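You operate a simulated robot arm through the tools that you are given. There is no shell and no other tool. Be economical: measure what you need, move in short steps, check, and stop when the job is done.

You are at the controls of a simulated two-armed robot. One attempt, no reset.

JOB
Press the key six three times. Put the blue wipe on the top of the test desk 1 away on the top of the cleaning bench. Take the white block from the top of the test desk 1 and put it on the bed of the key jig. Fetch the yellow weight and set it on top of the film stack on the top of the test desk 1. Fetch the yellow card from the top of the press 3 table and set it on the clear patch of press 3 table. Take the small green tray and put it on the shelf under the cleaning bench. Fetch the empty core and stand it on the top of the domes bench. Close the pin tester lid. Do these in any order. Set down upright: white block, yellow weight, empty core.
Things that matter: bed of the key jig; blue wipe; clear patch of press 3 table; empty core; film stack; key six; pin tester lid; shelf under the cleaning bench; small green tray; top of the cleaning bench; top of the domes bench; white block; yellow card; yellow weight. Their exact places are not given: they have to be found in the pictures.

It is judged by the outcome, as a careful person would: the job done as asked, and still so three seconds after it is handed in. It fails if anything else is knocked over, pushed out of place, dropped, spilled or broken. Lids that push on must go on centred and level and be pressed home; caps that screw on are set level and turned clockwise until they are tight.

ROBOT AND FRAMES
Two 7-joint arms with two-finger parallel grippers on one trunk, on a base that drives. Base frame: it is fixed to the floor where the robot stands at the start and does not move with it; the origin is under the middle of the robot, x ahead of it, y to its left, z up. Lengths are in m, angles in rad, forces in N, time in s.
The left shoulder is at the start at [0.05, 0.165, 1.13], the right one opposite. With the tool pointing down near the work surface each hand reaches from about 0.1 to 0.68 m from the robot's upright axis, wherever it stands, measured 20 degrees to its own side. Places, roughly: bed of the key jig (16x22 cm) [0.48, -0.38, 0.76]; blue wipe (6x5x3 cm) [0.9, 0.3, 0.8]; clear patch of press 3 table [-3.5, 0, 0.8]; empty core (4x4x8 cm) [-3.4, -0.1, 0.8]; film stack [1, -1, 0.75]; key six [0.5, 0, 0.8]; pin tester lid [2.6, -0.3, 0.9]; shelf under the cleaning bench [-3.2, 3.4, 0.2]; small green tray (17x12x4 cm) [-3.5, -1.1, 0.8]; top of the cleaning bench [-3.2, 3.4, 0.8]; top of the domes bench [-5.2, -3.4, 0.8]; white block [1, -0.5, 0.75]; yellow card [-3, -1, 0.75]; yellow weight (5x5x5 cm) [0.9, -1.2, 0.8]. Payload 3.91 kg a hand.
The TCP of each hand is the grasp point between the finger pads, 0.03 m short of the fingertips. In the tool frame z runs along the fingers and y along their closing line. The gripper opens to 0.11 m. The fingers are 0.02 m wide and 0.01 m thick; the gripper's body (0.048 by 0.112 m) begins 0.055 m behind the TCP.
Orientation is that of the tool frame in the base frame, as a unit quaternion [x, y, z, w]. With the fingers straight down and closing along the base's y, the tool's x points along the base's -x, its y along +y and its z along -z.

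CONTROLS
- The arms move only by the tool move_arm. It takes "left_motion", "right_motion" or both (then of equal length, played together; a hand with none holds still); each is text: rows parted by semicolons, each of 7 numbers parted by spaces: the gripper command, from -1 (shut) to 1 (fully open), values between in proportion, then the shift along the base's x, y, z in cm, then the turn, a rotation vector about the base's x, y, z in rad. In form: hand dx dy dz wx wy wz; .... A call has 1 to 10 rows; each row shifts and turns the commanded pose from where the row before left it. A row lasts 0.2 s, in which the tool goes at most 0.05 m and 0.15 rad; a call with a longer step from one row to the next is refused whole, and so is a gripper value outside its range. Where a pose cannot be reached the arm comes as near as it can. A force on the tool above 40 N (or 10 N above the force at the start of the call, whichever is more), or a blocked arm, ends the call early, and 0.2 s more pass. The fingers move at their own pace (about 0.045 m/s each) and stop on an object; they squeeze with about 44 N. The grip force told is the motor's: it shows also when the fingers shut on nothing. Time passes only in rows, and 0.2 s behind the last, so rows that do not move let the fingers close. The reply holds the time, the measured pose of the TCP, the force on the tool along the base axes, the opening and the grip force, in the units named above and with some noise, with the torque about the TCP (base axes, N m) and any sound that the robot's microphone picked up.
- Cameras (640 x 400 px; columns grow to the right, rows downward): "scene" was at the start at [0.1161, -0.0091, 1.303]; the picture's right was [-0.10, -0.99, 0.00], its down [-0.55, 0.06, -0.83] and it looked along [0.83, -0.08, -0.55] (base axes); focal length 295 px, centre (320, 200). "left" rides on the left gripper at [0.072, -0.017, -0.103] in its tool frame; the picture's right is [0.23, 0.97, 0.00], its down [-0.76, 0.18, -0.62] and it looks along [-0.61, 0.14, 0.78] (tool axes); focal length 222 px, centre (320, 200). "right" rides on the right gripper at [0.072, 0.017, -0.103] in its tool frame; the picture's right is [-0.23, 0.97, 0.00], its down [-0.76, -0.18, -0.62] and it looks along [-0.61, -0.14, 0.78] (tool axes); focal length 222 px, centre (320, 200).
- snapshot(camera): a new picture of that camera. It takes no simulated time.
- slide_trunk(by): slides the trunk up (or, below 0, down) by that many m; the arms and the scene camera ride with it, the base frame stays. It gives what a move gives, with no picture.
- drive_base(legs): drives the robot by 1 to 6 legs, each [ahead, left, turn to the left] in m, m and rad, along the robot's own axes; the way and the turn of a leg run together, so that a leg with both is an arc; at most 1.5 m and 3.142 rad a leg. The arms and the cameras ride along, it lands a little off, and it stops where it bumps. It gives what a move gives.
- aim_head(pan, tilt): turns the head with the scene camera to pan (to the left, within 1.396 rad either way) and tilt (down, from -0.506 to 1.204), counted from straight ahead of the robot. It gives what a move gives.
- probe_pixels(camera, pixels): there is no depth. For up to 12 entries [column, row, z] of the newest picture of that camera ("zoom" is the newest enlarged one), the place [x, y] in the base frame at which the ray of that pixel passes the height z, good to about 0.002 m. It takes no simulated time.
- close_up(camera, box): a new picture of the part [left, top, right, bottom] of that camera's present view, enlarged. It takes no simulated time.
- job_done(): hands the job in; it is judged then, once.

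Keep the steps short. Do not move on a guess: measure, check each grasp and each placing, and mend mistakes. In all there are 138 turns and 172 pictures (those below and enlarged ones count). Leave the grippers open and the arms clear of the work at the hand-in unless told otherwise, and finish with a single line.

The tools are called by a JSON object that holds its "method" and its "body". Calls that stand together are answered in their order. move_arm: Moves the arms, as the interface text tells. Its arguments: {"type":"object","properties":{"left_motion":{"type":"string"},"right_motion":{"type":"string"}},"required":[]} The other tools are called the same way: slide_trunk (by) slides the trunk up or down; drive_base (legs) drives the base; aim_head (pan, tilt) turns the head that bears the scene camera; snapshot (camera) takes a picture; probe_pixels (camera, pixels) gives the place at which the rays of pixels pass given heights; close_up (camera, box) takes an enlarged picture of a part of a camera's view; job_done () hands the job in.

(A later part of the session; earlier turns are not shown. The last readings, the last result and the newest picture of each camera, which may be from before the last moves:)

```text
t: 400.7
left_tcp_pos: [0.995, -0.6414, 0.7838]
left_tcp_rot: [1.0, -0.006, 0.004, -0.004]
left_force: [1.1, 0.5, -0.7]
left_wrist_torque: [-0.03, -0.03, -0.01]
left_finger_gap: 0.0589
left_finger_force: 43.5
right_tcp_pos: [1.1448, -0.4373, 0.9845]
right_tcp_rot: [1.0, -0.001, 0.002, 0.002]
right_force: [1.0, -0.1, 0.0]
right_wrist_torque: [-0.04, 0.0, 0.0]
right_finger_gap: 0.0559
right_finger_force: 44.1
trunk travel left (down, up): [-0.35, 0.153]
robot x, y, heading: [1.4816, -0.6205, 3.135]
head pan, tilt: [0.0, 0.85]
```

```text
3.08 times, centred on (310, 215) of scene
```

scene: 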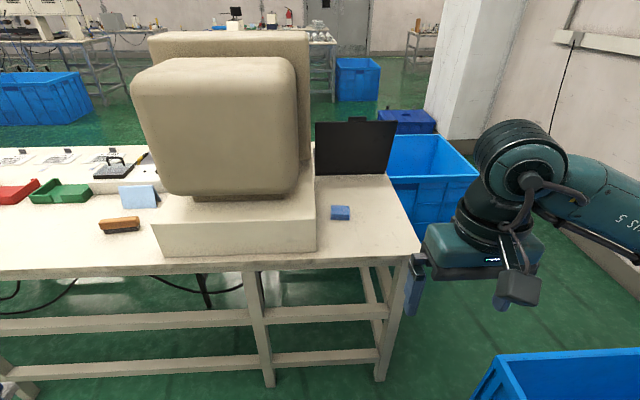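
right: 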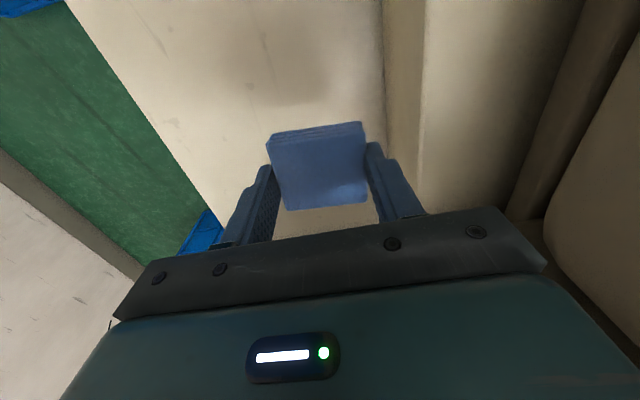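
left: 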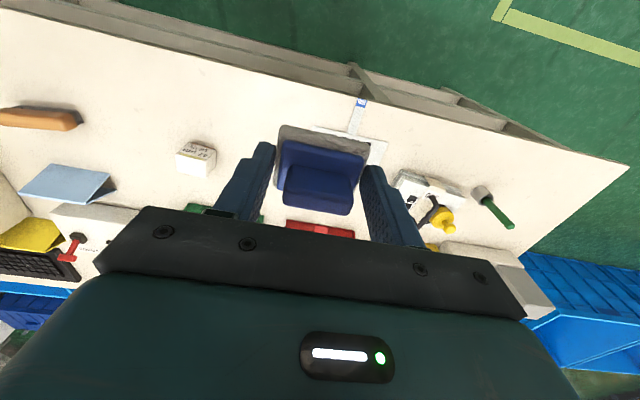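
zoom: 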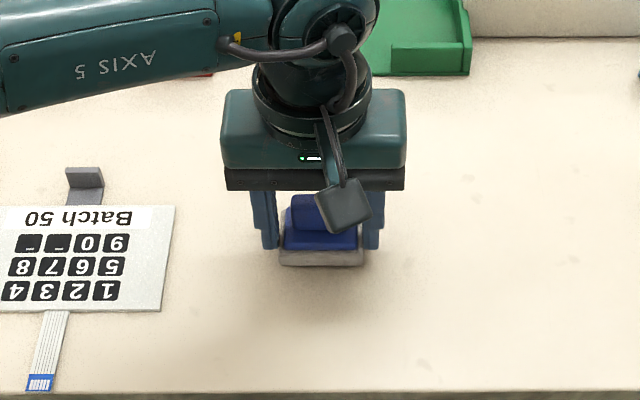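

Position matches the original. I'll lower the last 6 mm, release, lift, and retract.

{"method": "move_arm", "body": {"left_motion": "-1 0 0 -0.3 0 0 0; -1 0 0 -0.25 0 0 0; 0.4 0 0 0 0 0 0; 0.4 0 0 0 0 0 0; 0.4 0 0 0 0 0 0; 0.4 0 0 3 0 0 0; 0.4 0 0 4.5 0 0 0; 0.4 0 0 4.5 0 0 0; 0.8 3 -2 3 0 0 0; 1 4 -2 1 0 0 0"}}

{"method": "close_up", "body": {"camera": "scene", "box": [220, 150, 400, 280]}}

{"method": "move_arm", "body": {"left_motion": "1 4 -2 2 0 0 0; 1 4 -2 2 0 0 0; 1 4 -3 0 0 0 0; 1 4 -3 0 0 0 0; 1 0 -3 0 0 0 0"}}

{"method": "drive_base", "body": {"legs": [[-0.27, 0, 0], [0, 1.31, 0.004], [1.45, 0, 0], [0.7, 0, 0]]}}

```text
t: 402.9
left_tcp_pos: [1.0651, -0.6813, 0.9394]
left_tcp_rot: [1.0, -0.006, 0.004, -0.004]
left_force: [-0.5, 0.5, -0.2]
left_wrist_torque: [0.0, 0.03, -0.02]
left_finger_gap: 0.11
left_finger_force: 0.0
right_tcp_pos: [1.1445, -0.4375, 0.9847]
right_tcp_rot: [1.0, 0.0, 0.003, 0.002]
right_force: [0.1, -0.7, -1.3]
right_wrist_torque: [0.02, -0.02, 0.03]
right_finger_gap: 0.056
right_finger_force: 43.9
trunk travel left (down, up): [-0.35, 0.153]
robot x, y, heading: [1.4803, -0.6213, 3.134]
head pan, tilt: [0.0, 0.85]
```

```text
3.08 times, centred on (310, 215) of scene
```

zoom: 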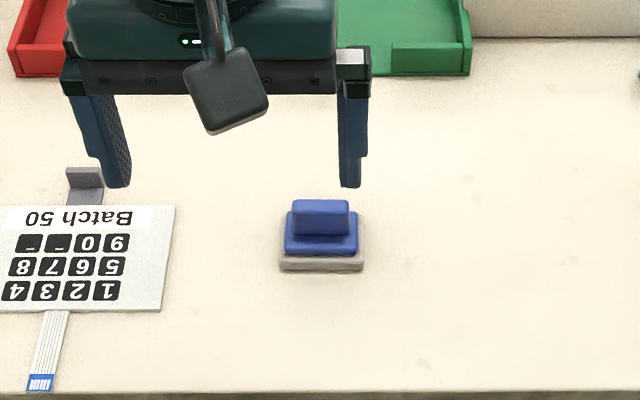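

```text
t: 404.1
left_tcp_pos: [1.2123, -0.8078, 0.9801]
left_tcp_rot: [1.0, -0.006, 0.005, -0.005]
left_force: [-0.6, -0.3, -0.1]
left_wrist_torque: [-0.01, 0.01, -0.03]
left_finger_gap: 0.11
left_finger_force: 0.2
left hand out of reach, approached as far as the arm can: row 4, 5
right_tcp_pos: [1.1456, -0.4374, 0.9841]
right_tcp_rot: [1.0, 0.0, 0.002, 0.002]
right_force: [0.6, -1.2, -0.1]
right_wrist_torque: [-0.01, 0.03, 0.01]
right_finger_gap: 0.0558
right_finger_force: 43.3
trunk travel left (down, up): [-0.35, 0.153]
robot x, y, heading: [1.4806, -0.6232, 3.133]
head pan, tilt: [0.0, 0.85]
```

```text
t: 422.5
left_tcp_pos: [-0.6696, -2.1277, 0.9799]
left_tcp_rot: [1.0, -0.005, 0.004, -0.004]
left_force: [-0.4, 0.7, -0.5]
left_wrist_torque: [-0.03, 0.0, -0.01]
left_finger_gap: 0.1102
left_finger_force: 0.0
right_tcp_pos: [-0.7381, -1.7574, 0.9841]
right_tcp_rot: [1.0, 0.0, 0.002, 0.002]
right_force: [0.2, 0.5, -1.1]
right_wrist_torque: [0.06, -0.03, 0.02]
right_finger_gap: 0.0557
right_finger_force: 43.3
trunk travel left (down, up): [-0.35, 0.153]
robot x, y, heading: [-0.4036, -1.9411, 3.141]
head pan, tilt: [0.0, 0.85]
```

The look-alike is back in place. Now to the tray, behind the press 3 table.

{"method": "drive_base", "body": {"legs": [[1.5, 0, 0], [1.5, 0, 0], [0.85, 0, 0], [0, -0.6, 0], [0, 0, 1.571], [0, 0, 1.571]]}}

{"method": "aim_head", "body": {"pan": 0.1, "tilt": 0.75}}

{"method": "snapshot", "body": {"camera": "scene"}}

```text
t: 437.1
left_tcp_pos: [-3.6903, -2.0816, 0.9799]
left_tcp_rot: [1.0, -0.012, 0.004, -0.004]
left_force: [0.6, -0.2, 0.6]
left_wrist_torque: [-0.02, 0.02, 0.0]
left_finger_gap: 0.1101
left_finger_force: 0.0
right_tcp_pos: [-3.7538, -1.7114, 0.9851]
right_tcp_rot: [1.0, -0.007, 0.003, 0.003]
right_force: [0.4, -0.5, -0.3]
right_wrist_torque: [0.02, 0.0, 0.01]
right_finger_gap: 0.0558
right_finger_force: 44.3
trunk travel left (down, up): [-0.35, 0.153]
robot x, y, heading: [-3.4182, -1.8994, 3.123]
head pan, tilt: [0.0, 0.85]
stopped in leg 2: the robot was blocked; the commanded pose is now the measured one
```

```text
t: 437.7
left_tcp_pos: [-3.6909, -2.081, 0.9804]
left_tcp_rot: [1.0, -0.012, 0.005, -0.004]
left_force: [-0.1, -1.1, 0.1]
left_wrist_torque: [0.01, -0.01, 0.0]
left_finger_gap: 0.1102
left_finger_force: 0.0
right_tcp_pos: [-3.754, -1.711, 0.9843]
right_tcp_rot: [1.0, -0.007, 0.002, 0.003]
right_force: [0.1, 0.1, 0.0]
right_wrist_torque: [0.0, -0.04, 0.0]
right_finger_gap: 0.0559
right_finger_force: 44.1
trunk travel left (down, up): [-0.35, 0.153]
robot x, y, heading: [-3.4171, -1.8988, 3.123]
head pan, tilt: [0.099, 0.75]
```

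```text
32 pictures are left
```

scene: 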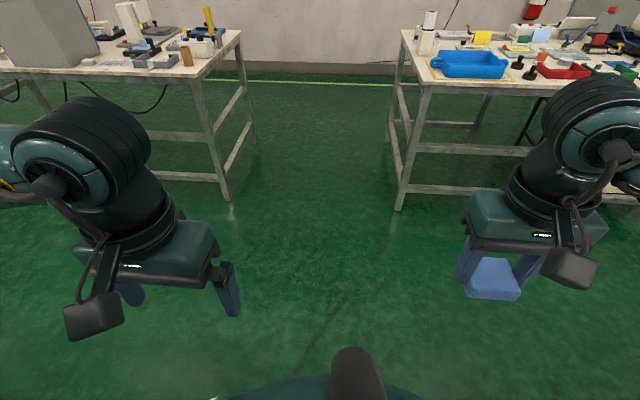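

Blocked again. I'll look right to see what is touched.

{"method": "aim_head", "body": {"pan": -1.1, "tilt": 0.55}}

{"method": "snapshot", "body": {"camera": "scene"}}

{"method": "aim_head", "body": {"pan": 1.2, "tilt": 0.5}}

{"method": "snapshot", "body": {"camera": "scene"}}

```text
t: 439.1
left_tcp_pos: [-3.6909, -2.0812, 0.9805]
left_tcp_rot: [1.0, -0.012, 0.004, -0.004]
left_force: [0.0, 0.3, 1.1]
left_wrist_torque: [-0.01, -0.02, 0.01]
left_finger_gap: 0.1101
left_finger_force: 0.2
right_tcp_pos: [-3.7541, -1.7111, 0.9837]
right_tcp_rot: [1.0, -0.007, 0.002, 0.002]
right_force: [1.1, -0.2, -0.5]
right_wrist_torque: [0.01, -0.04, 0.02]
right_finger_gap: 0.0558
right_finger_force: 43.9
trunk travel left (down, up): [-0.35, 0.153]
robot x, y, heading: [-3.4176, -1.8978, 3.124]
head pan, tilt: [-1.1, 0.55]
```

```text
31 pictures are left
```

scene: 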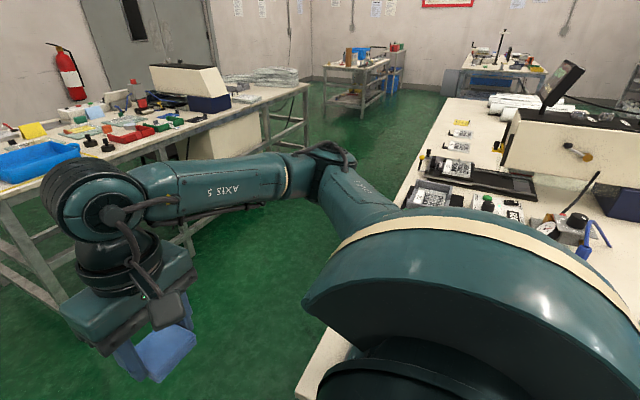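

```text
t: 441.3
left_tcp_pos: [-3.6909, -2.0823, 0.9797]
left_tcp_rot: [1.0, -0.013, 0.005, -0.004]
left_force: [-0.3, -0.2, -0.5]
left_wrist_torque: [0.02, -0.01, 0.0]
left_finger_gap: 0.1101
left_finger_force: 0.0
right_tcp_pos: [-3.7532, -1.7109, 0.9838]
right_tcp_rot: [1.0, -0.007, 0.003, 0.003]
right_force: [0.4, -0.2, -0.4]
right_wrist_torque: [0.02, -0.01, -0.06]
right_finger_gap: 0.056
right_finger_force: 43.5
trunk travel left (down, up): [-0.35, 0.153]
robot x, y, heading: [-3.4228, -1.9021, 3.126]
head pan, tilt: [1.201, 0.499]
```

```text
30 pictures are left
```

scene: 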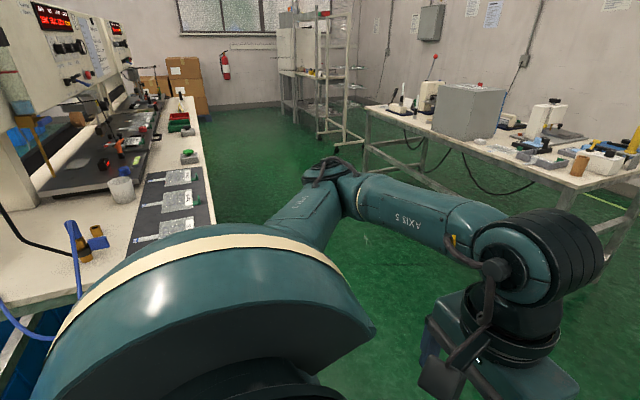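

The right side of the base seems to have drifted into the press table's end. I'll back up a little, shift left 8 cm, straighten, and continue.

{"method": "drive_base", "body": {"legs": [[-0.12, 0.0, 0], [0, 0.08, 0.017], [0.95, 0, 0], [0, -0.62, 0], [0, 0, 1.571], [0, 0, 1.571]]}}

{"method": "aim_head", "body": {"pan": 0.1, "tilt": 0.75}}

{"method": "snapshot", "body": {"camera": "scene"}}

```text
t: 458.4
left_tcp_pos: [-3.9803, -1.1807, 0.98]
left_tcp_rot: [0.007, 1.0, -0.005, -0.005]
left_force: [0.7, -0.5, -0.4]
left_wrist_torque: [0.0, 0.0, 0.02]
left_finger_gap: 0.1098
left_finger_force: 0.1
right_tcp_pos: [-3.9147, -1.5509, 0.9829]
right_tcp_rot: [0.002, 1.0, 0.002, -0.003]
right_force: [0.6, 0.8, 0.6]
right_wrist_torque: [0.0, 0.01, 0.02]
right_finger_gap: 0.0559
right_finger_force: 44.0
trunk travel left (down, up): [-0.35, 0.153]
robot x, y, heading: [-4.2479, -1.3663, -0.009]
head pan, tilt: [1.201, 0.499]
```

```text
t: 459.8
left_tcp_pos: [-3.9798, -1.1803, 0.9802]
left_tcp_rot: [0.008, 1.0, -0.004, -0.004]
left_force: [-0.8, -0.6, 0.6]
left_wrist_torque: [-0.03, -0.02, -0.01]
left_finger_gap: 0.1099
left_finger_force: 0.0
right_tcp_pos: [-3.9145, -1.5509, 0.9846]
right_tcp_rot: [0.003, 1.0, 0.002, -0.002]
right_force: [-0.3, -0.7, -1.0]
right_wrist_torque: [-0.02, -0.01, 0.0]
right_finger_gap: 0.0559
right_finger_force: 44.3
trunk travel left (down, up): [-0.35, 0.153]
robot x, y, heading: [-4.248, -1.3617, -0.005]
head pan, tilt: [0.099, 0.75]
```

```text
29 pictures are left
```

scene: 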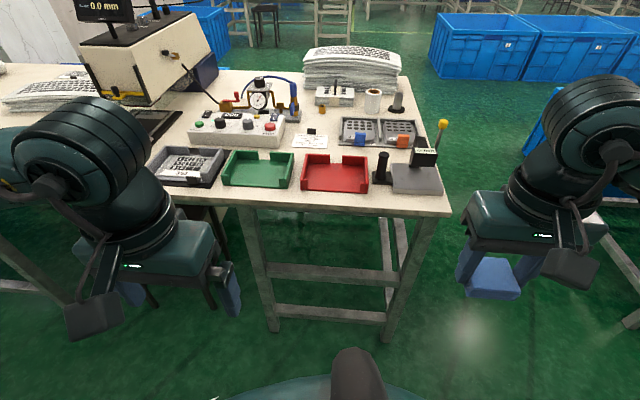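

The tray is the green one at (257,170). I'll enlarge and measure it, and yaw the left hand meanwhile.

{"method": "close_up", "body": {"camera": "scene", "box": [200, 130, 320, 210]}}

{"method": "probe_pixels", "body": {"camera": "scene", "pixels": [[221, 183, 0.8], [289, 187, 0.8], [232, 150, 0.84], [294, 153, 0.84], [256, 186, 0.8], [222, 178, 0.83], [290, 180, 0.83], [262, 205, 0.8]]}}

{"method": "move_arm", "body": {"left_motion": "1 0 0 0.5 0 0 0.15; 1 0 0 0.5 0 0 0.15; 1 0 0 0.5 0 0 0.15; 1 0 0 0.5 0 0 0.15; 1 0 0 0 0 0 0.15; 1 0 0 0 0 0 0.15; 1 0 0 0 0 0 0.15; 1 0 0 0 0 0 0.15; 1 0 0 0 0 0 0.15; 1 0 0 0 0 0 0.15"}}

```text
5.00 times, centred on (260, 170) of scene
```

zoom: 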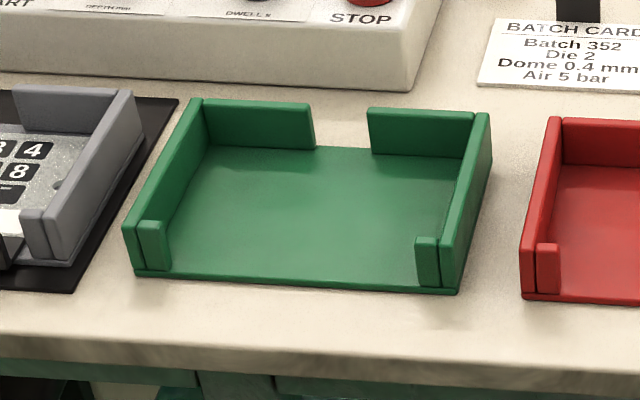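

```text
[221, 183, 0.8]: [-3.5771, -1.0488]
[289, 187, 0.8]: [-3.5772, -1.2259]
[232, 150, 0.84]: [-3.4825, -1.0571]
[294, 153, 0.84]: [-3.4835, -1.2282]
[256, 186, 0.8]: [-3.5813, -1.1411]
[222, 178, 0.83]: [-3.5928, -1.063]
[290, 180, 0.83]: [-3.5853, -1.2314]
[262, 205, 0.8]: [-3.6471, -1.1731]
```

```text
t: 461.9
left_tcp_pos: [-3.98, -1.1796, 1.0001]
left_tcp_rot: [-0.677, 0.736, -0.005, 0.0]
left_force: [-0.7, 0.4, 1.1]
left_wrist_torque: [-0.02, 0.02, 0.0]
left_finger_gap: 0.1099
left_finger_force: 0.0
right_tcp_pos: [-3.9148, -1.5505, 0.9851]
right_tcp_rot: [0.003, 1.0, 0.003, -0.002]
right_force: [0.3, 0.1, -0.5]
right_wrist_torque: [-0.03, 0.01, -0.01]
right_finger_gap: 0.0559
right_finger_force: 44.3
trunk travel left (down, up): [-0.35, 0.153]
robot x, y, heading: [-4.2509, -1.3631, -0.011]
head pan, tilt: [0.099, 0.75]
```

The tray's side walls are full, and the left one (y≈-1.057) can be pinched with fingers closing along y, so no yaw is needed. I'll undo the yaw, drive closer, and approach with a 0.6 rad forward tilt, which will later help reach the shelf.

{"method": "move_arm", "body": {"left_motion": "0 0 0 0 0 0 -0.15; 0 0 0 0 0 0 -0.15; 0 0 0 0 0 0 -0.15; 0 0 0 0 0 0 -0.15; 0 0 0 0 0 0 -0.15; 0 0 0 0 0 0 -0.15; 0 0 0 0 0 0 -0.15; 0 0 0 0 0 0 -0.15; 0 0 0 0 0 0 -0.15; 0 0 0 0 0 0 -0.15", "right_motion": "-1 -1 -1 1 0 0 0; -1 -1 -1 1 0 0 0; -1 -1 -1 1 0 0 0; -1 -1 0 1 0 0 0; -1 -1 0 1 0 0 0; -1 0 0 1 0 0 0; -1 0 0 0 0 0 0; -1 0 0 0 0 0 0; -1 0 0 0 0 0 0; -1 0 0 0 0 0 0"}}

{"method": "drive_base", "body": {"legs": [[0.25, 0, 0.008]]}}

{"method": "move_arm", "body": {"left_motion": "-0.4 3.3 2 0 0 -0.15 0; -0.4 3.3 2 0 0 -0.15 0; -0.4 3.3 2 -1 0 -0.15 0; -0.4 3.3 2 -2 0 -0.15 0; -0.4 3.3 2 -2 0 0 0; -0.4 3.3 2 -2 0 0 0; -0.4 0 0 0 0 0 0; -0.4 0 0 0 0 0 0"}}

{"method": "snapshot", "body": {"camera": "left"}}

{"method": "snapshot", "body": {"camera": "scene"}}

```text
t: 464.1
left_tcp_pos: [-3.9796, -1.181, 1.0016]
left_tcp_rot: [0.01, 1.0, -0.004, -0.004]
left_force: [0.1, 0.8, 0.0]
left_wrist_torque: [0.02, -0.02, -0.03]
left_finger_gap: 0.055
left_finger_force: 0.1
right_tcp_pos: [-3.964, -1.5807, 1.0433]
right_tcp_rot: [0.003, 1.0, 0.002, -0.003]
right_force: [0.1, -0.4, 0.1]
right_wrist_torque: [0.0, 0.01, 0.01]
right_finger_gap: 0.056
right_finger_force: 44.2
trunk travel left (down, up): [-0.35, 0.153]
robot x, y, heading: [-4.2526, -1.3616, -0.009]
head pan, tilt: [0.099, 0.75]
```

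```text
t: 466.0
left_tcp_pos: [-3.7309, -1.1797, 1.001]
left_tcp_rot: [0.004, 1.0, -0.004, -0.005]
left_force: [0.0, 0.4, -0.4]
left_wrist_torque: [-0.03, 0.03, 0.02]
left_finger_gap: 0.0551
left_finger_force: 0.0
right_tcp_pos: [-3.7127, -1.5805, 1.0439]
right_tcp_rot: [-0.002, 1.0, 0.002, -0.003]
right_force: [0.2, -0.5, -0.4]
right_wrist_torque: [-0.03, 0.05, 0.01]
right_finger_gap: 0.0558
right_finger_force: 43.6
trunk travel left (down, up): [-0.35, 0.153]
robot x, y, heading: [-4.0001, -1.364, -0.002]
head pan, tilt: [0.099, 0.75]
```

```text
t: 467.8
left_tcp_pos: [-3.5336, -1.0602, 0.9297]
left_tcp_rot: [0.005, 0.957, -0.003, 0.291]
left_force: [-0.7, -0.2, -0.4]
left_wrist_torque: [-0.01, -0.02, 0.02]
left_finger_gap: 0.033
left_finger_force: 0.2
right_tcp_pos: [-3.7129, -1.5792, 1.0434]
right_tcp_rot: [-0.002, 1.0, 0.002, -0.003]
right_force: [-0.1, 0.7, -0.6]
right_wrist_torque: [0.02, 0.0, 0.01]
right_finger_gap: 0.056
right_finger_force: 44.3
trunk travel left (down, up): [-0.35, 0.153]
robot x, y, heading: [-3.9989, -1.3634, -0.001]
head pan, tilt: [0.099, 0.75]
```

```text
27 pictures are left
```

left: 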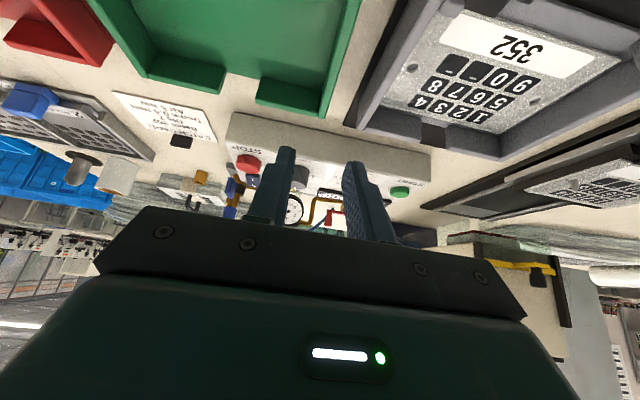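

```text
26 pictures are left
```

scene: 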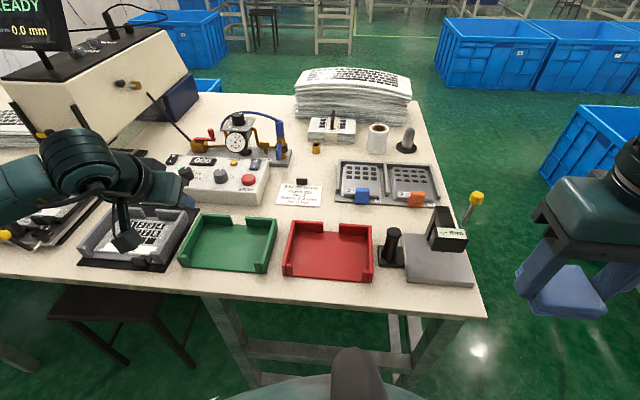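

{"method": "probe_pixels", "body": {"camera": "left", "pixels": [[325, 117, 0.83], [347, 40, 0.83], [330, 95, 0.835], [352, 95, 0.83], [388, 30, 0.84]]}}

{"method": "close_up", "body": {"camera": "scene", "box": [60, 180, 300, 300]}}

```text
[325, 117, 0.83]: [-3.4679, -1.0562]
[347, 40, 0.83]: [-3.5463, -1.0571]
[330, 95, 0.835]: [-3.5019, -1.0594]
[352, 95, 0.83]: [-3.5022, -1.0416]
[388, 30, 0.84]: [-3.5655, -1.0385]
```

```text
2.67 times, centred on (180, 240) of scene
```

zoom: 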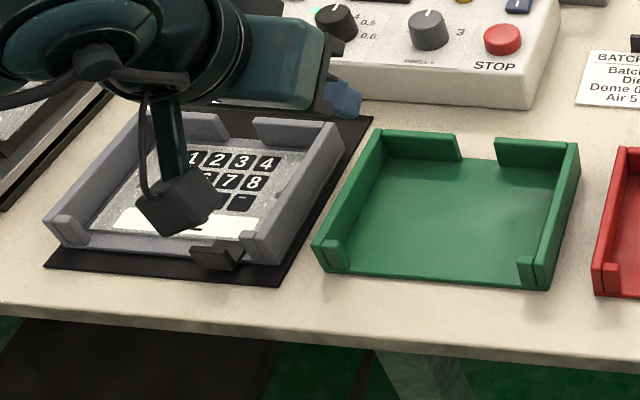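

The tray wall is at y≈-1.058, right under the fingers. I'll lower to z≈0.842 and close.

{"method": "move_arm", "body": {"left_motion": "-0.4 0 0.15 -3 0 0 0; -0.4 0 0 -2.5 0 0 0; -0.4 0 0 -1.7 0 0 0; -0.4 0 0 -1.5 0 0 0; -0.4 0 0 0 0 0 0; -1 0 0 0 0 0 0; -1 0 0 0 0 0 0; -1 0 0 0 0 0 0"}}

{"method": "close_up", "body": {"camera": "scene", "box": [60, 180, 300, 300]}}

{"method": "snapshot", "body": {"camera": "left"}}

```text
t: 469.6
left_tcp_pos: [-3.5332, -1.058, 0.8439]
left_tcp_rot: [0.005, 0.957, -0.003, 0.291]
left_force: [-0.6, -0.6, 0.3]
left_wrist_torque: [0.07, -0.05, 0.03]
left_finger_gap: 0.0072
left_finger_force: 44.0
right_tcp_pos: [-3.712, -1.5807, 1.0448]
right_tcp_rot: [-0.002, 1.0, 0.002, -0.003]
right_force: [0.4, -0.1, -0.3]
right_wrist_torque: [-0.02, 0.03, -0.01]
right_finger_gap: 0.0557
right_finger_force: 44.6
trunk travel left (down, up): [-0.35, 0.153]
robot x, y, heading: [-4.0039, -1.3688, -0.002]
head pan, tilt: [0.099, 0.75]
```

```text
2.67 times, centred on (180, 240) of scene
```

zoom: 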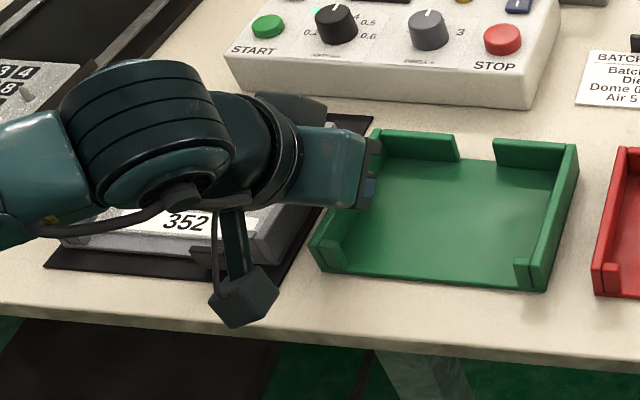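

```text
23 pictures are left
```

left: 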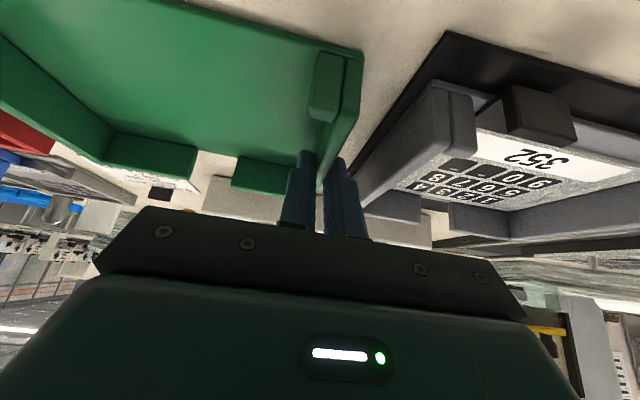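

Wall gripped. I'll lift, back away, and head north toward the cleaning bench, then look.

{"method": "move_arm", "body": {"left_motion": "-1 0 0 1 0 0 0; -1 0 0 3 0 0 0; -1 0 0 4 0 0 0; -1 0 0 4.5 0 0 0; -1 -2 0 3 0 0 0; -1 -4 0 0 0 0 0; -1 -4 0 0 0 0 0; -1 -4 0 0 0 0 0; -1 0 0 0 0 0 0"}}

{"method": "snapshot", "body": {"camera": "left"}}

{"method": "drive_base", "body": {"legs": [[-0.25, 0, 0], [0, 1.4, 0], [0, 1.1, 0], [0, 0, 1.571]]}}

{"method": "aim_head", "body": {"pan": -0.25, "tilt": 0.35}}

{"method": "snapshot", "body": {"camera": "scene"}}

```text
t: 471.6
left_tcp_pos: [-3.6399, -1.0432, 1.0044]
left_tcp_rot: [0.006, 0.957, -0.004, 0.291]
left_force: [0.4, 0.5, -1.0]
left_wrist_torque: [0.12, 0.01, -0.04]
left_finger_gap: 0.007
left_finger_force: 43.9
left hand out of reach, approached as far as the arm can: row 8
right_tcp_pos: [-3.7121, -1.5793, 1.0438]
right_tcp_rot: [-0.002, 1.0, 0.002, -0.003]
right_force: [0.2, -0.8, -0.6]
right_wrist_torque: [-0.02, -0.01, 0.0]
right_finger_gap: 0.0556
right_finger_force: 44.3
trunk travel left (down, up): [-0.35, 0.153]
robot x, y, heading: [-3.998, -1.3669, -0.001]
head pan, tilt: [0.099, 0.75]
```

```text
22 pictures are left
```

left: 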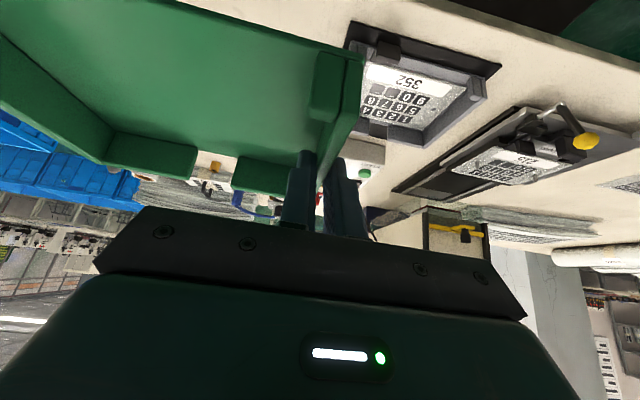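

```text
t: 489.0
left_tcp_pos: [-4.58, 1.4938, 1.0043]
left_tcp_rot: [-0.672, 0.681, 0.203, 0.208]
left_force: [0.4, 0.3, -1.2]
left_wrist_torque: [0.01, 0.08, 0.02]
left_finger_gap: 0.0073
left_finger_force: 43.9
right_tcp_pos: [-4.0413, 1.4218, 1.0438]
right_tcp_rot: [0.708, -0.707, 0.001, 0.004]
right_force: [0.5, 0.6, -0.6]
right_wrist_torque: [-0.04, -0.02, 0.0]
right_finger_gap: 0.0558
right_finger_force: 44.0
trunk travel left (down, up): [-0.35, 0.153]
robot x, y, heading: [-4.2558, 1.135, 1.569]
head pan, tilt: [0.099, 0.75]
```

```text
t: 489.9
left_tcp_pos: [-4.579, 1.4944, 1.0043]
left_tcp_rot: [-0.672, 0.681, 0.203, 0.208]
left_force: [0.4, -0.2, -2.0]
left_wrist_torque: [-0.04, 0.05, 0.02]
left_finger_gap: 0.0072
left_finger_force: 44.2
right_tcp_pos: [-4.0427, 1.4221, 1.0432]
right_tcp_rot: [0.708, -0.706, 0.001, 0.004]
right_force: [-0.5, -0.9, 0.1]
right_wrist_torque: [0.01, 0.0, -0.01]
right_finger_gap: 0.0558
right_finger_force: 44.3
trunk travel left (down, up): [-0.35, 0.153]
robot x, y, heading: [-4.2536, 1.1342, 1.569]
head pan, tilt: [-0.25, 0.351]
```

```text
21 pictures are left
```

scene: 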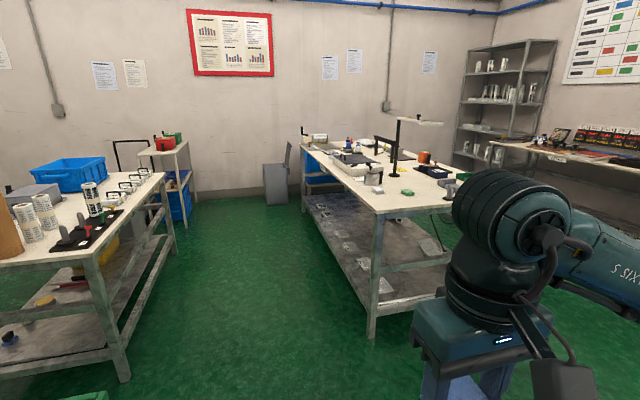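

The middle bench with a lower shelf should be the cleaning bench. I'll measure its edges and shelf.

{"method": "probe_pixels", "body": {"camera": "scene", "pixels": [[377, 213, 0.76], [303, 152, 0.76], [456, 208, 0.76], [340, 182, 0.76], [372, 305, 0.2], [306, 208, 0.2], [345, 260, 0.2], [365, 275, 0.2], [370, 336, 0.0], [400, 195, 0.76], [170, 172, 0.76]]}}

{"method": "close_up", "body": {"camera": "scene", "box": [280, 110, 480, 320]}}

```text
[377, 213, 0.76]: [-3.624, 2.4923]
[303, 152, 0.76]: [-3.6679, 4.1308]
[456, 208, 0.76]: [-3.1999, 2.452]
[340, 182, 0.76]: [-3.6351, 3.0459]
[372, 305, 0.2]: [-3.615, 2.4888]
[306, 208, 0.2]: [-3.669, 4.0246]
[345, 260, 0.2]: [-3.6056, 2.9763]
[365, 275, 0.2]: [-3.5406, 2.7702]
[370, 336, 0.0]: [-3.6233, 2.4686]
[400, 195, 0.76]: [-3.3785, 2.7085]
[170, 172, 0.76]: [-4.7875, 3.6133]
```

```text
1.90 times, centred on (380, 215) of scene
```

zoom: 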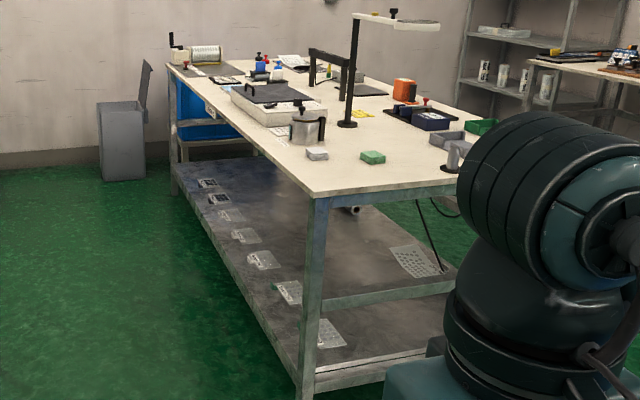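

The bench spans x -3.63..-2.75, y 2.49..4.1, top z≈0.76, and the shelf (z≈0.2) is open on the west side with film sheets lying along its edge. I'll drive alongside and face it.

{"method": "probe_pixels", "body": {"camera": "zoom", "pixels": [[262, 250, 0.2], [283, 268, 0.2], [245, 243, 0.2], [302, 303, 0.2], [347, 345, 0.2], [330, 320, 0.2], [400, 250, 0.2], [329, 208, 0.2], [315, 152, 0.77], [372, 157, 0.77], [340, 178, 0.76], [300, 130, 0.77]]}}

{"method": "drive_base", "body": {"legs": [[0, -0.13, 0], [1.4, 0, 0], [0.27, 0, 0], [0, 0, -1.57]]}}

{"method": "aim_head", "body": {"pan": -0.1, "tilt": 0.8}}

{"method": "snapshot", "body": {"camera": "scene"}}

```text
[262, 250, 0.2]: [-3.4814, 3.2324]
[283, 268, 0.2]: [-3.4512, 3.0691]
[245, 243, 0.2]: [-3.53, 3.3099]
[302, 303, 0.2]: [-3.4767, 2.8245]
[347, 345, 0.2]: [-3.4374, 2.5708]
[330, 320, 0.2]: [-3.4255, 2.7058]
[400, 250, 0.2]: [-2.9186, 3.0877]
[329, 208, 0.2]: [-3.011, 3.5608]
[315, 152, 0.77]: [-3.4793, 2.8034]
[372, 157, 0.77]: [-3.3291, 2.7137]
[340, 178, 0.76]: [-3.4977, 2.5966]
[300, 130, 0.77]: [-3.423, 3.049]
```

```text
t: 503.1
left_tcp_pos: [-3.7773, 3.1351, 1.0036]
left_tcp_rot: [0.003, 0.957, -0.002, 0.291]
left_force: [-0.3, -0.5, -1.2]
left_wrist_torque: [0.09, 0.04, 0.0]
left_finger_gap: 0.0071
left_finger_force: 44.3
right_tcp_pos: [-3.8474, 2.5987, 1.0449]
right_tcp_rot: [-0.002, 1.0, 0.003, -0.002]
right_force: [-0.5, 0.9, 0.3]
right_wrist_torque: [0.0, 0.01, 0.02]
right_finger_gap: 0.0557
right_finger_force: 44.5
trunk travel left (down, up): [-0.35, 0.153]
robot x, y, heading: [-4.1318, 2.8107, 0.001]
head pan, tilt: [-0.25, 0.351]
```

```text
t: 504.0
left_tcp_pos: [-3.7774, 3.1361, 1.0039]
left_tcp_rot: [0.003, 0.957, -0.003, 0.291]
left_force: [0.7, 0.3, -1.6]
left_wrist_torque: [0.13, 0.0, -0.01]
left_finger_gap: 0.0069
left_finger_force: 44.5
right_tcp_pos: [-3.8479, 2.5986, 1.044]
right_tcp_rot: [-0.003, 1.0, 0.003, -0.003]
right_force: [0.4, -0.6, 0.3]
right_wrist_torque: [-0.02, -0.02, -0.02]
right_finger_gap: 0.0557
right_finger_force: 44.5
trunk travel left (down, up): [-0.35, 0.153]
robot x, y, heading: [-4.1326, 2.8108, 0.003]
head pan, tilt: [-0.099, 0.799]
```

```text
19 pictures are left
```

scene: 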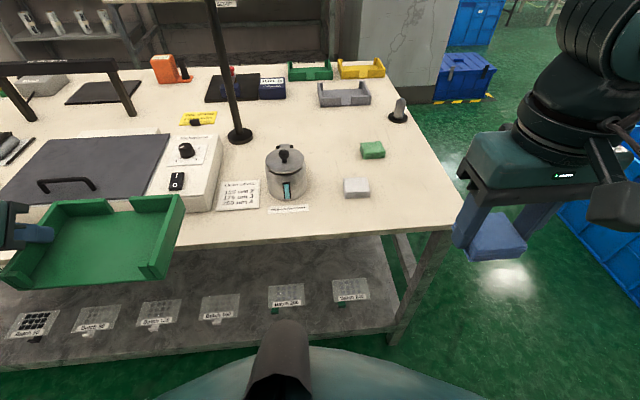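

A good view. I'll put the wipe at about (-3.48,2.64), right of the grey pad. Drive in, move over, and lower until contact.

{"method": "drive_base", "body": {"legs": [[0.15, 0, 0]]}}

{"method": "move_arm", "body": {"right_motion": "-1 4.36 0.8 -2 0 0 0; -1 4.36 0.8 -2 0 0 0; -1 4.36 0.8 -2 0 0 0; -1 4.36 0.8 -2 0 0 0; -1 4.36 0.8 -2 0 0 0; -1 0 0 -4.5 0 0 0; -1 0 0 -4.5 0 0 0; -1 0 0 0 0 0 0"}}

{"method": "move_arm", "body": {"right_motion": "-1 0 0 -0.6 0 0 0; -1 0 0 -0.6 0 0 0; -1 0 0 -0.6 0 0 0; -1 0 0 -0.6 0 0 0; -1 0 0 -0.5 0 0 0; -1 0 0 -0.5 0 0 0; -1 0 0 -0.5 0 0 0; -1 0 0 -0.5 0 0 0; -1 0 0 -0.5 0 0 0; -1 0 0 -0.5 0 0 0"}}

{"method": "snapshot", "body": {"camera": "scene"}}

```text
t: 505.4
left_tcp_pos: [-3.6268, 3.1362, 1.0028]
left_tcp_rot: [0.005, 0.957, -0.003, 0.29]
left_force: [0.1, 0.2, -1.8]
left_wrist_torque: [0.09, 0.04, 0.02]
left_finger_gap: 0.0072
left_finger_force: 44.0
right_tcp_pos: [-3.6974, 2.5974, 1.0435]
right_tcp_rot: [-0.003, 1.0, 0.003, -0.003]
right_force: [0.1, 0.1, -0.3]
right_wrist_torque: [0.01, 0.0, 0.01]
right_finger_gap: 0.0558
right_finger_force: 44.1
trunk travel left (down, up): [-0.35, 0.153]
robot x, y, heading: [-3.9851, 2.8128, 0.006]
head pan, tilt: [-0.099, 0.799]
```

```text
t: 507.2
left_tcp_pos: [-3.6265, 3.1354, 1.0036]
left_tcp_rot: [0.005, 0.957, -0.004, 0.29]
left_force: [-0.5, 0.2, -1.8]
left_wrist_torque: [0.11, 0.06, -0.04]
left_finger_gap: 0.0074
left_finger_force: 44.4
right_tcp_pos: [-3.4818, 2.6378, 0.8543]
right_tcp_rot: [-0.002, 1.0, 0.003, -0.002]
right_force: [0.9, 0.4, 0.0]
right_wrist_torque: [-0.01, 0.0, -0.01]
right_finger_gap: 0.0558
right_finger_force: 44.0
trunk travel left (down, up): [-0.35, 0.153]
robot x, y, heading: [-3.9881, 2.8125, -0.003]
head pan, tilt: [-0.099, 0.799]
```

```text
t: 508.4
left_tcp_pos: [-3.628, 3.1351, 1.0046]
left_tcp_rot: [0.005, 0.956, -0.003, 0.292]
left_force: [-0.2, 0.2, -1.5]
left_wrist_torque: [0.1, 0.02, 0.0]
left_finger_gap: 0.0071
left_finger_force: 44.5
right_tcp_pos: [-3.4813, 2.6375, 0.8343]
right_tcp_rot: [-0.002, 1.0, 0.005, 0.002]
right_force: [-10.5, -2.1, 17.9]
right_wrist_torque: [-0.38, 0.57, -0.16]
right_finger_gap: 0.0559
right_finger_force: 44.2
trunk travel left (down, up): [-0.35, 0.153]
robot x, y, heading: [-3.9868, 2.8116, 0.002]
head pan, tilt: [-0.099, 0.799]
stopped in row 6 (right hand): the force on the tool passed its limit (the readings are from after the stop); the commanded pose is now the measured one
```

```text
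18 pictures are left
```

scene: 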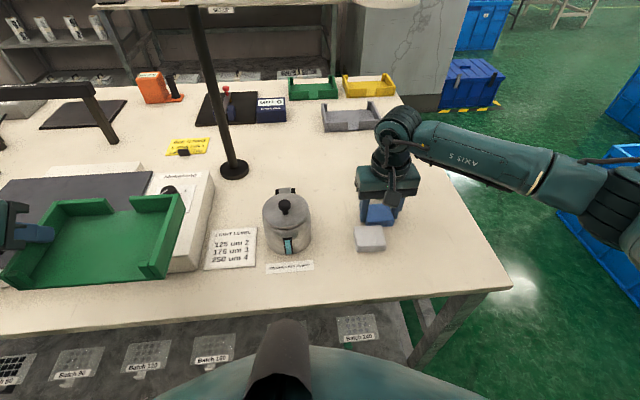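

The gripper is near where the green sponge was. I'll enlarge to check.

{"method": "close_up", "body": {"camera": "scene", "box": [330, 130, 450, 270]}}

{"method": "snapshot", "body": {"camera": "right"}}

```text
2.86 times, centred on (390, 200) of scene
```

zoom: 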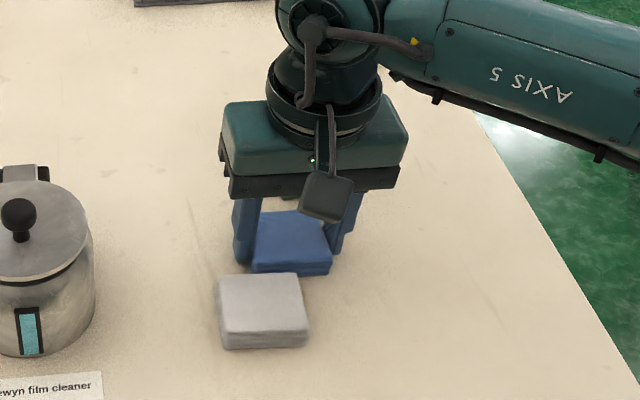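

```text
16 pictures are left
```

right: 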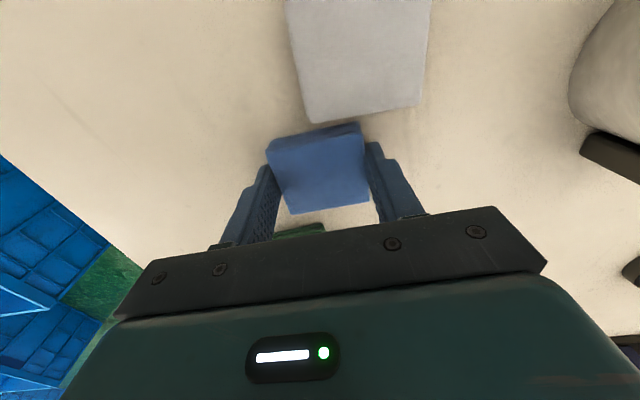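

The wipe is between the grey pad and the sponge without touching. I'll lift 2 cm, shift 5 cm right to open bench, set it down, release and retract.

{"method": "move_arm", "body": {"right_motion": "-1 0 0 2 0 0 0; -1 0 -4.5 0 0 0 0; -1 0 -1 0 0 0 0; -1 0 0 -1.2 0 0 0; -1 0 0 -0.6 0 0 0; -1 0 0 -0.2 0 0 0; 0 0 0 0 0 0 0; 0.5 0 0 0 0 0 0; 0.5 0 0 0 0 0 0; 0.5 0 0 2 0 0 0"}}

{"method": "move_arm", "body": {"right_motion": "0.6 0 0 4 0 0 0; 0.6 0 0 4.5 0 0 0; 1 -2 -1 4 0 0 0; 1 -4 -1 2 0 0 0; 1 -4 -1 2 0 0 0; 1 -4 -1 2 0 0 0; 1 -4 0 2 0 0 0; 1 -3 0 0 0 0 0"}}

{"method": "snapshot", "body": {"camera": "scene"}}

```text
t: 510.6
left_tcp_pos: [-3.6271, 3.135, 1.0045]
left_tcp_rot: [0.005, 0.957, -0.003, 0.291]
left_force: [0.1, 0.3, -0.5]
left_wrist_torque: [0.08, -0.02, -0.02]
left_finger_gap: 0.0074
left_finger_force: 43.8
right_tcp_pos: [-3.4795, 2.5829, 0.8506]
right_tcp_rot: [-0.002, 1.0, 0.003, 0.001]
right_force: [-0.6, 0.0, -0.5]
right_wrist_torque: [0.02, 0.02, 0.02]
right_finger_gap: 0.0827
right_finger_force: 0.0
trunk travel left (down, up): [-0.35, 0.153]
robot x, y, heading: [-3.9915, 2.8097, -0.001]
head pan, tilt: [-0.099, 0.799]
```

```text
t: 512.5
left_tcp_pos: [-3.6261, 3.1347, 1.0036]
left_tcp_rot: [0.004, 0.956, -0.003, 0.292]
left_force: [-0.1, -0.5, -0.2]
left_wrist_torque: [0.1, 0.0, 0.0]
left_finger_gap: 0.0073
left_finger_force: 44.0
right_tcp_pos: [-3.691, 2.5427, 1.0537]
right_tcp_rot: [-0.003, 1.0, 0.003, 0.001]
right_force: [-0.3, -0.1, 0.2]
right_wrist_torque: [-0.03, -0.01, -0.01]
right_finger_gap: 0.1101
right_finger_force: 0.0
trunk travel left (down, up): [-0.35, 0.153]
robot x, y, heading: [-3.9871, 2.8108, -0.001]
head pan, tilt: [-0.099, 0.799]
```

```text
15 pictures are left
```

scene: 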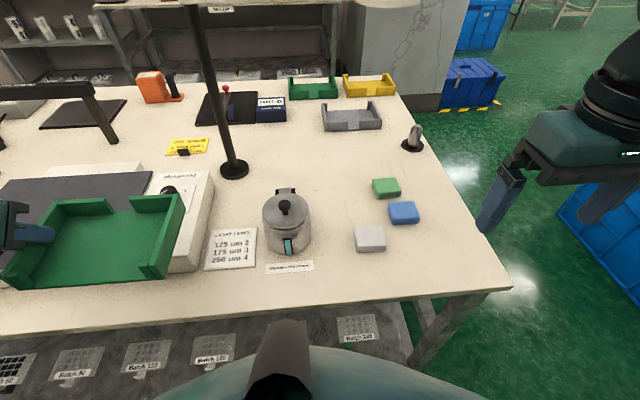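

The wipe lies on the bench top, clear of its neighbours. Now the tray: back off 0.2 m, lower the trunk fully, and lower the left hand to shelf level.

{"method": "drive_base", "body": {"legs": [[-0.2, 0, 0]]}}

{"method": "slide_trunk", "body": {"by": -0.35}}

{"method": "move_arm", "body": {"left_motion": "-1 0 0 -4.5 0 0 0; -1 0 0 -4.5 0 0 0; -1 0 0 -4.5 0 0 0; -1 0 0 -4.5 0 0 0; -1 0 0 -4.5 0 0 0; -1 0 0 -4.5 0 0 0; -1 0 0 -4.5 0 0 0; -1 0 0 0 0 0 0"}}

{"method": "aim_head", "body": {"pan": 0.2, "tilt": 0.6}}

{"method": "snapshot", "body": {"camera": "scene"}}

{"method": "snapshot", "body": {"camera": "left"}}

```text
t: 514.0
left_tcp_pos: [-3.8253, 3.1352, 1.0033]
left_tcp_rot: [0.005, 0.957, -0.003, 0.291]
left_force: [-0.2, -0.3, -1.7]
left_wrist_torque: [0.08, 0.0, -0.02]
left_finger_gap: 0.0072
left_finger_force: 43.9
right_tcp_pos: [-3.8894, 2.5427, 1.0559]
right_tcp_rot: [0.0, 1.0, 0.004, 0.001]
right_force: [-1.0, -0.3, 0.6]
right_wrist_torque: [-0.02, -0.03, -0.01]
right_finger_gap: 0.1098
right_finger_force: 0.0
trunk travel left (down, up): [-0.35, 0.153]
robot x, y, heading: [-4.188, 2.8118, -0.004]
head pan, tilt: [-0.099, 0.799]
```

```text
t: 517.5
left_tcp_pos: [-3.8264, 3.1352, 0.6551]
left_tcp_rot: [0.006, 0.957, -0.003, 0.29]
left_force: [-0.3, 0.5, -1.3]
left_wrist_torque: [0.07, 0.04, -0.01]
left_finger_gap: 0.0073
left_finger_force: 44.2
right_tcp_pos: [-3.889, 2.5421, 0.7043]
right_tcp_rot: [-0.001, 1.0, 0.005, 0.001]
right_force: [0.1, -0.4, 0.1]
right_wrist_torque: [0.0, 0.02, 0.01]
right_finger_gap: 0.11
right_finger_force: 0.0
trunk travel left (down, up): [0.0, 0.503]
robot x, y, heading: [-4.1867, 2.8118, 0.001]
head pan, tilt: [-0.099, 0.799]
```

```text
t: 519.3
left_tcp_pos: [-3.8275, 3.1346, 0.3402]
left_tcp_rot: [0.005, 0.957, -0.002, 0.29]
left_force: [0.5, -0.1, -0.9]
left_wrist_torque: [0.1, 0.05, 0.02]
left_finger_gap: 0.007
left_finger_force: 44.1
right_tcp_pos: [-3.8896, 2.5435, 0.7065]
right_tcp_rot: [-0.001, 1.0, 0.005, 0.0]
right_force: [0.3, 0.7, -0.2]
right_wrist_torque: [-0.01, -0.01, -0.01]
right_finger_gap: 0.1099
right_finger_force: 0.0
trunk travel left (down, up): [0.0, 0.503]
robot x, y, heading: [-4.1861, 2.8154, -0.007]
head pan, tilt: [-0.099, 0.799]
```

```text
t: 520.1
left_tcp_pos: [-3.8265, 3.1343, 0.3393]
left_tcp_rot: [0.005, 0.957, -0.003, 0.291]
left_force: [0.3, -0.1, -0.8]
left_wrist_torque: [0.1, 0.01, 0.01]
left_finger_gap: 0.0072
left_finger_force: 43.5
right_tcp_pos: [-3.8901, 2.5422, 0.705]
right_tcp_rot: [0.0, 1.0, 0.005, 0.001]
right_force: [0.4, -0.4, 0.4]
right_wrist_torque: [0.01, 0.01, 0.0]
right_finger_gap: 0.11
right_finger_force: 0.1
trunk travel left (down, up): [0.0, 0.503]
robot x, y, heading: [-4.186, 2.807, -0.001]
head pan, tilt: [0.201, 0.6]
```

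```text
14 pictures are left
```

scene: 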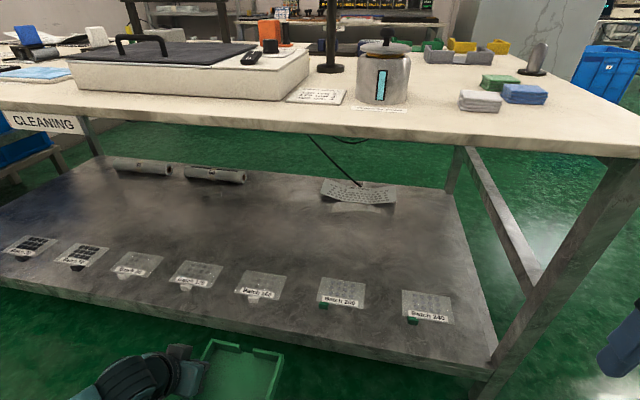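

```text
13 pictures are left
```

left: 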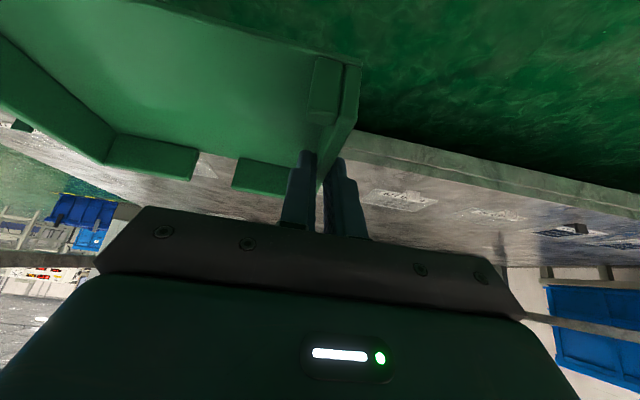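

The "CLEANING" label confirms the bench, and the middle of the shelf is empty. I'll probe the shelf height and drive in 0.24 m with the tray above the films.

{"method": "probe_pixels", "body": {"camera": "scene", "pixels": [[300, 347, 0.2], [300, 347, 0.25], [260, 275, 0.2], [260, 275, 0.25], [340, 280, 0.2], [340, 280, 0.25], [190, 262, 0.22], [350, 190, 0.22]]}}

{"method": "drive_base", "body": {"legs": [[0.23, 0, 0]]}}

{"method": "move_arm", "body": {"left_motion": "-1 3 0 0 0 0 0; -1 4 0 0 0 0 0; -1 4 0 0 0 0 0; -1 4 0 0 0 0 0; -1 4 0 0 0 0 0; -1 3 0 0 0 0 0; -1 0 0 0 0 0 0"}}

{"method": "snapshot", "body": {"camera": "left"}}

{"method": "snapshot", "body": {"camera": "scene"}}

```text
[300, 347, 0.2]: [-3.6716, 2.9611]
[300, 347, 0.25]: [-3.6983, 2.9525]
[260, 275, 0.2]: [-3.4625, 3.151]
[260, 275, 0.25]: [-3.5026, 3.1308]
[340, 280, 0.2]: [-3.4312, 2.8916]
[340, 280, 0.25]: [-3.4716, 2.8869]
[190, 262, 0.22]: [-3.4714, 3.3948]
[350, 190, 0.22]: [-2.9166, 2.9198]
```

```text
t: 521.6
left_tcp_pos: [-3.6335, 3.134, 0.3379]
left_tcp_rot: [0.006, 0.957, -0.003, 0.291]
left_force: [0.6, -0.7, -1.5]
left_wrist_torque: [0.1, 0.02, 0.01]
left_finger_gap: 0.0072
left_finger_force: 43.8
right_tcp_pos: [-3.7025, 2.5422, 0.7046]
right_tcp_rot: [-0.004, 1.0, -0.002, -0.004]
right_force: [-4.5, -0.4, 1.4]
right_wrist_torque: [-0.01, -0.52, -0.12]
right_finger_gap: 0.1101
right_finger_force: 0.1
trunk travel left (down, up): [0.0, 0.503]
robot x, y, heading: [-3.9943, 2.8108, -0.003]
head pan, tilt: [0.201, 0.6]
stopped in leg 1: the force on the tool passed its limit (the readings are from after the stop); the commanded pose is now the measured one
```

```text
t: 523.2
left_tcp_pos: [-3.4127, 3.1321, 0.3389]
left_tcp_rot: [0.006, 0.957, -0.003, 0.292]
left_force: [-0.3, 0.5, -2.1]
left_wrist_torque: [0.14, 0.01, 0.0]
left_finger_gap: 0.0073
left_finger_force: 43.8
right_tcp_pos: [-3.7012, 2.5412, 0.7057]
right_tcp_rot: [-0.004, 1.0, -0.001, -0.004]
right_force: [-10.7, -1.6, 2.6]
right_wrist_torque: [0.07, -1.05, -0.21]
right_finger_gap: 0.1099
right_finger_force: 0.1
trunk travel left (down, up): [0.0, 0.503]
robot x, y, heading: [-3.9945, 2.8074, -0.004]
head pan, tilt: [0.201, 0.6]
```

```text
12 pictures are left
```

left: 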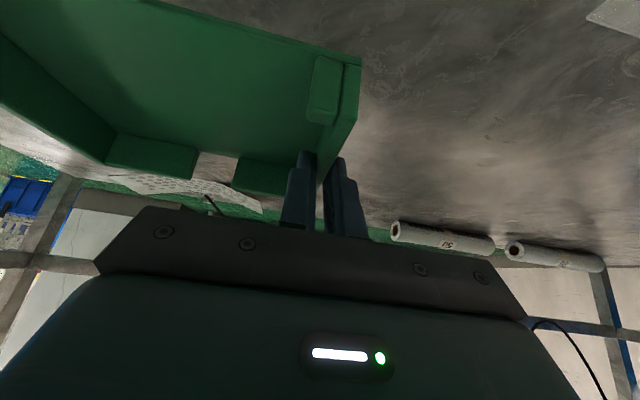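

```text
11 pictures are left
```

scene: 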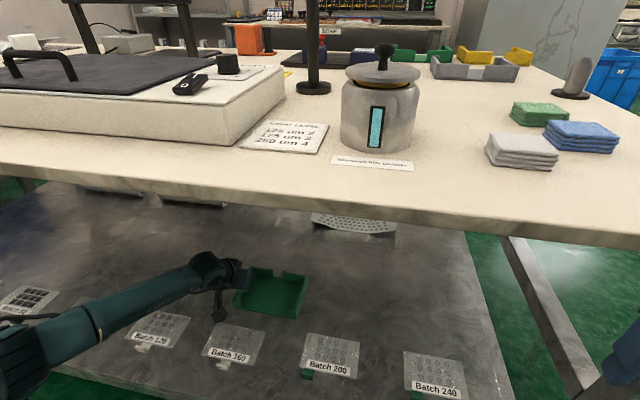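

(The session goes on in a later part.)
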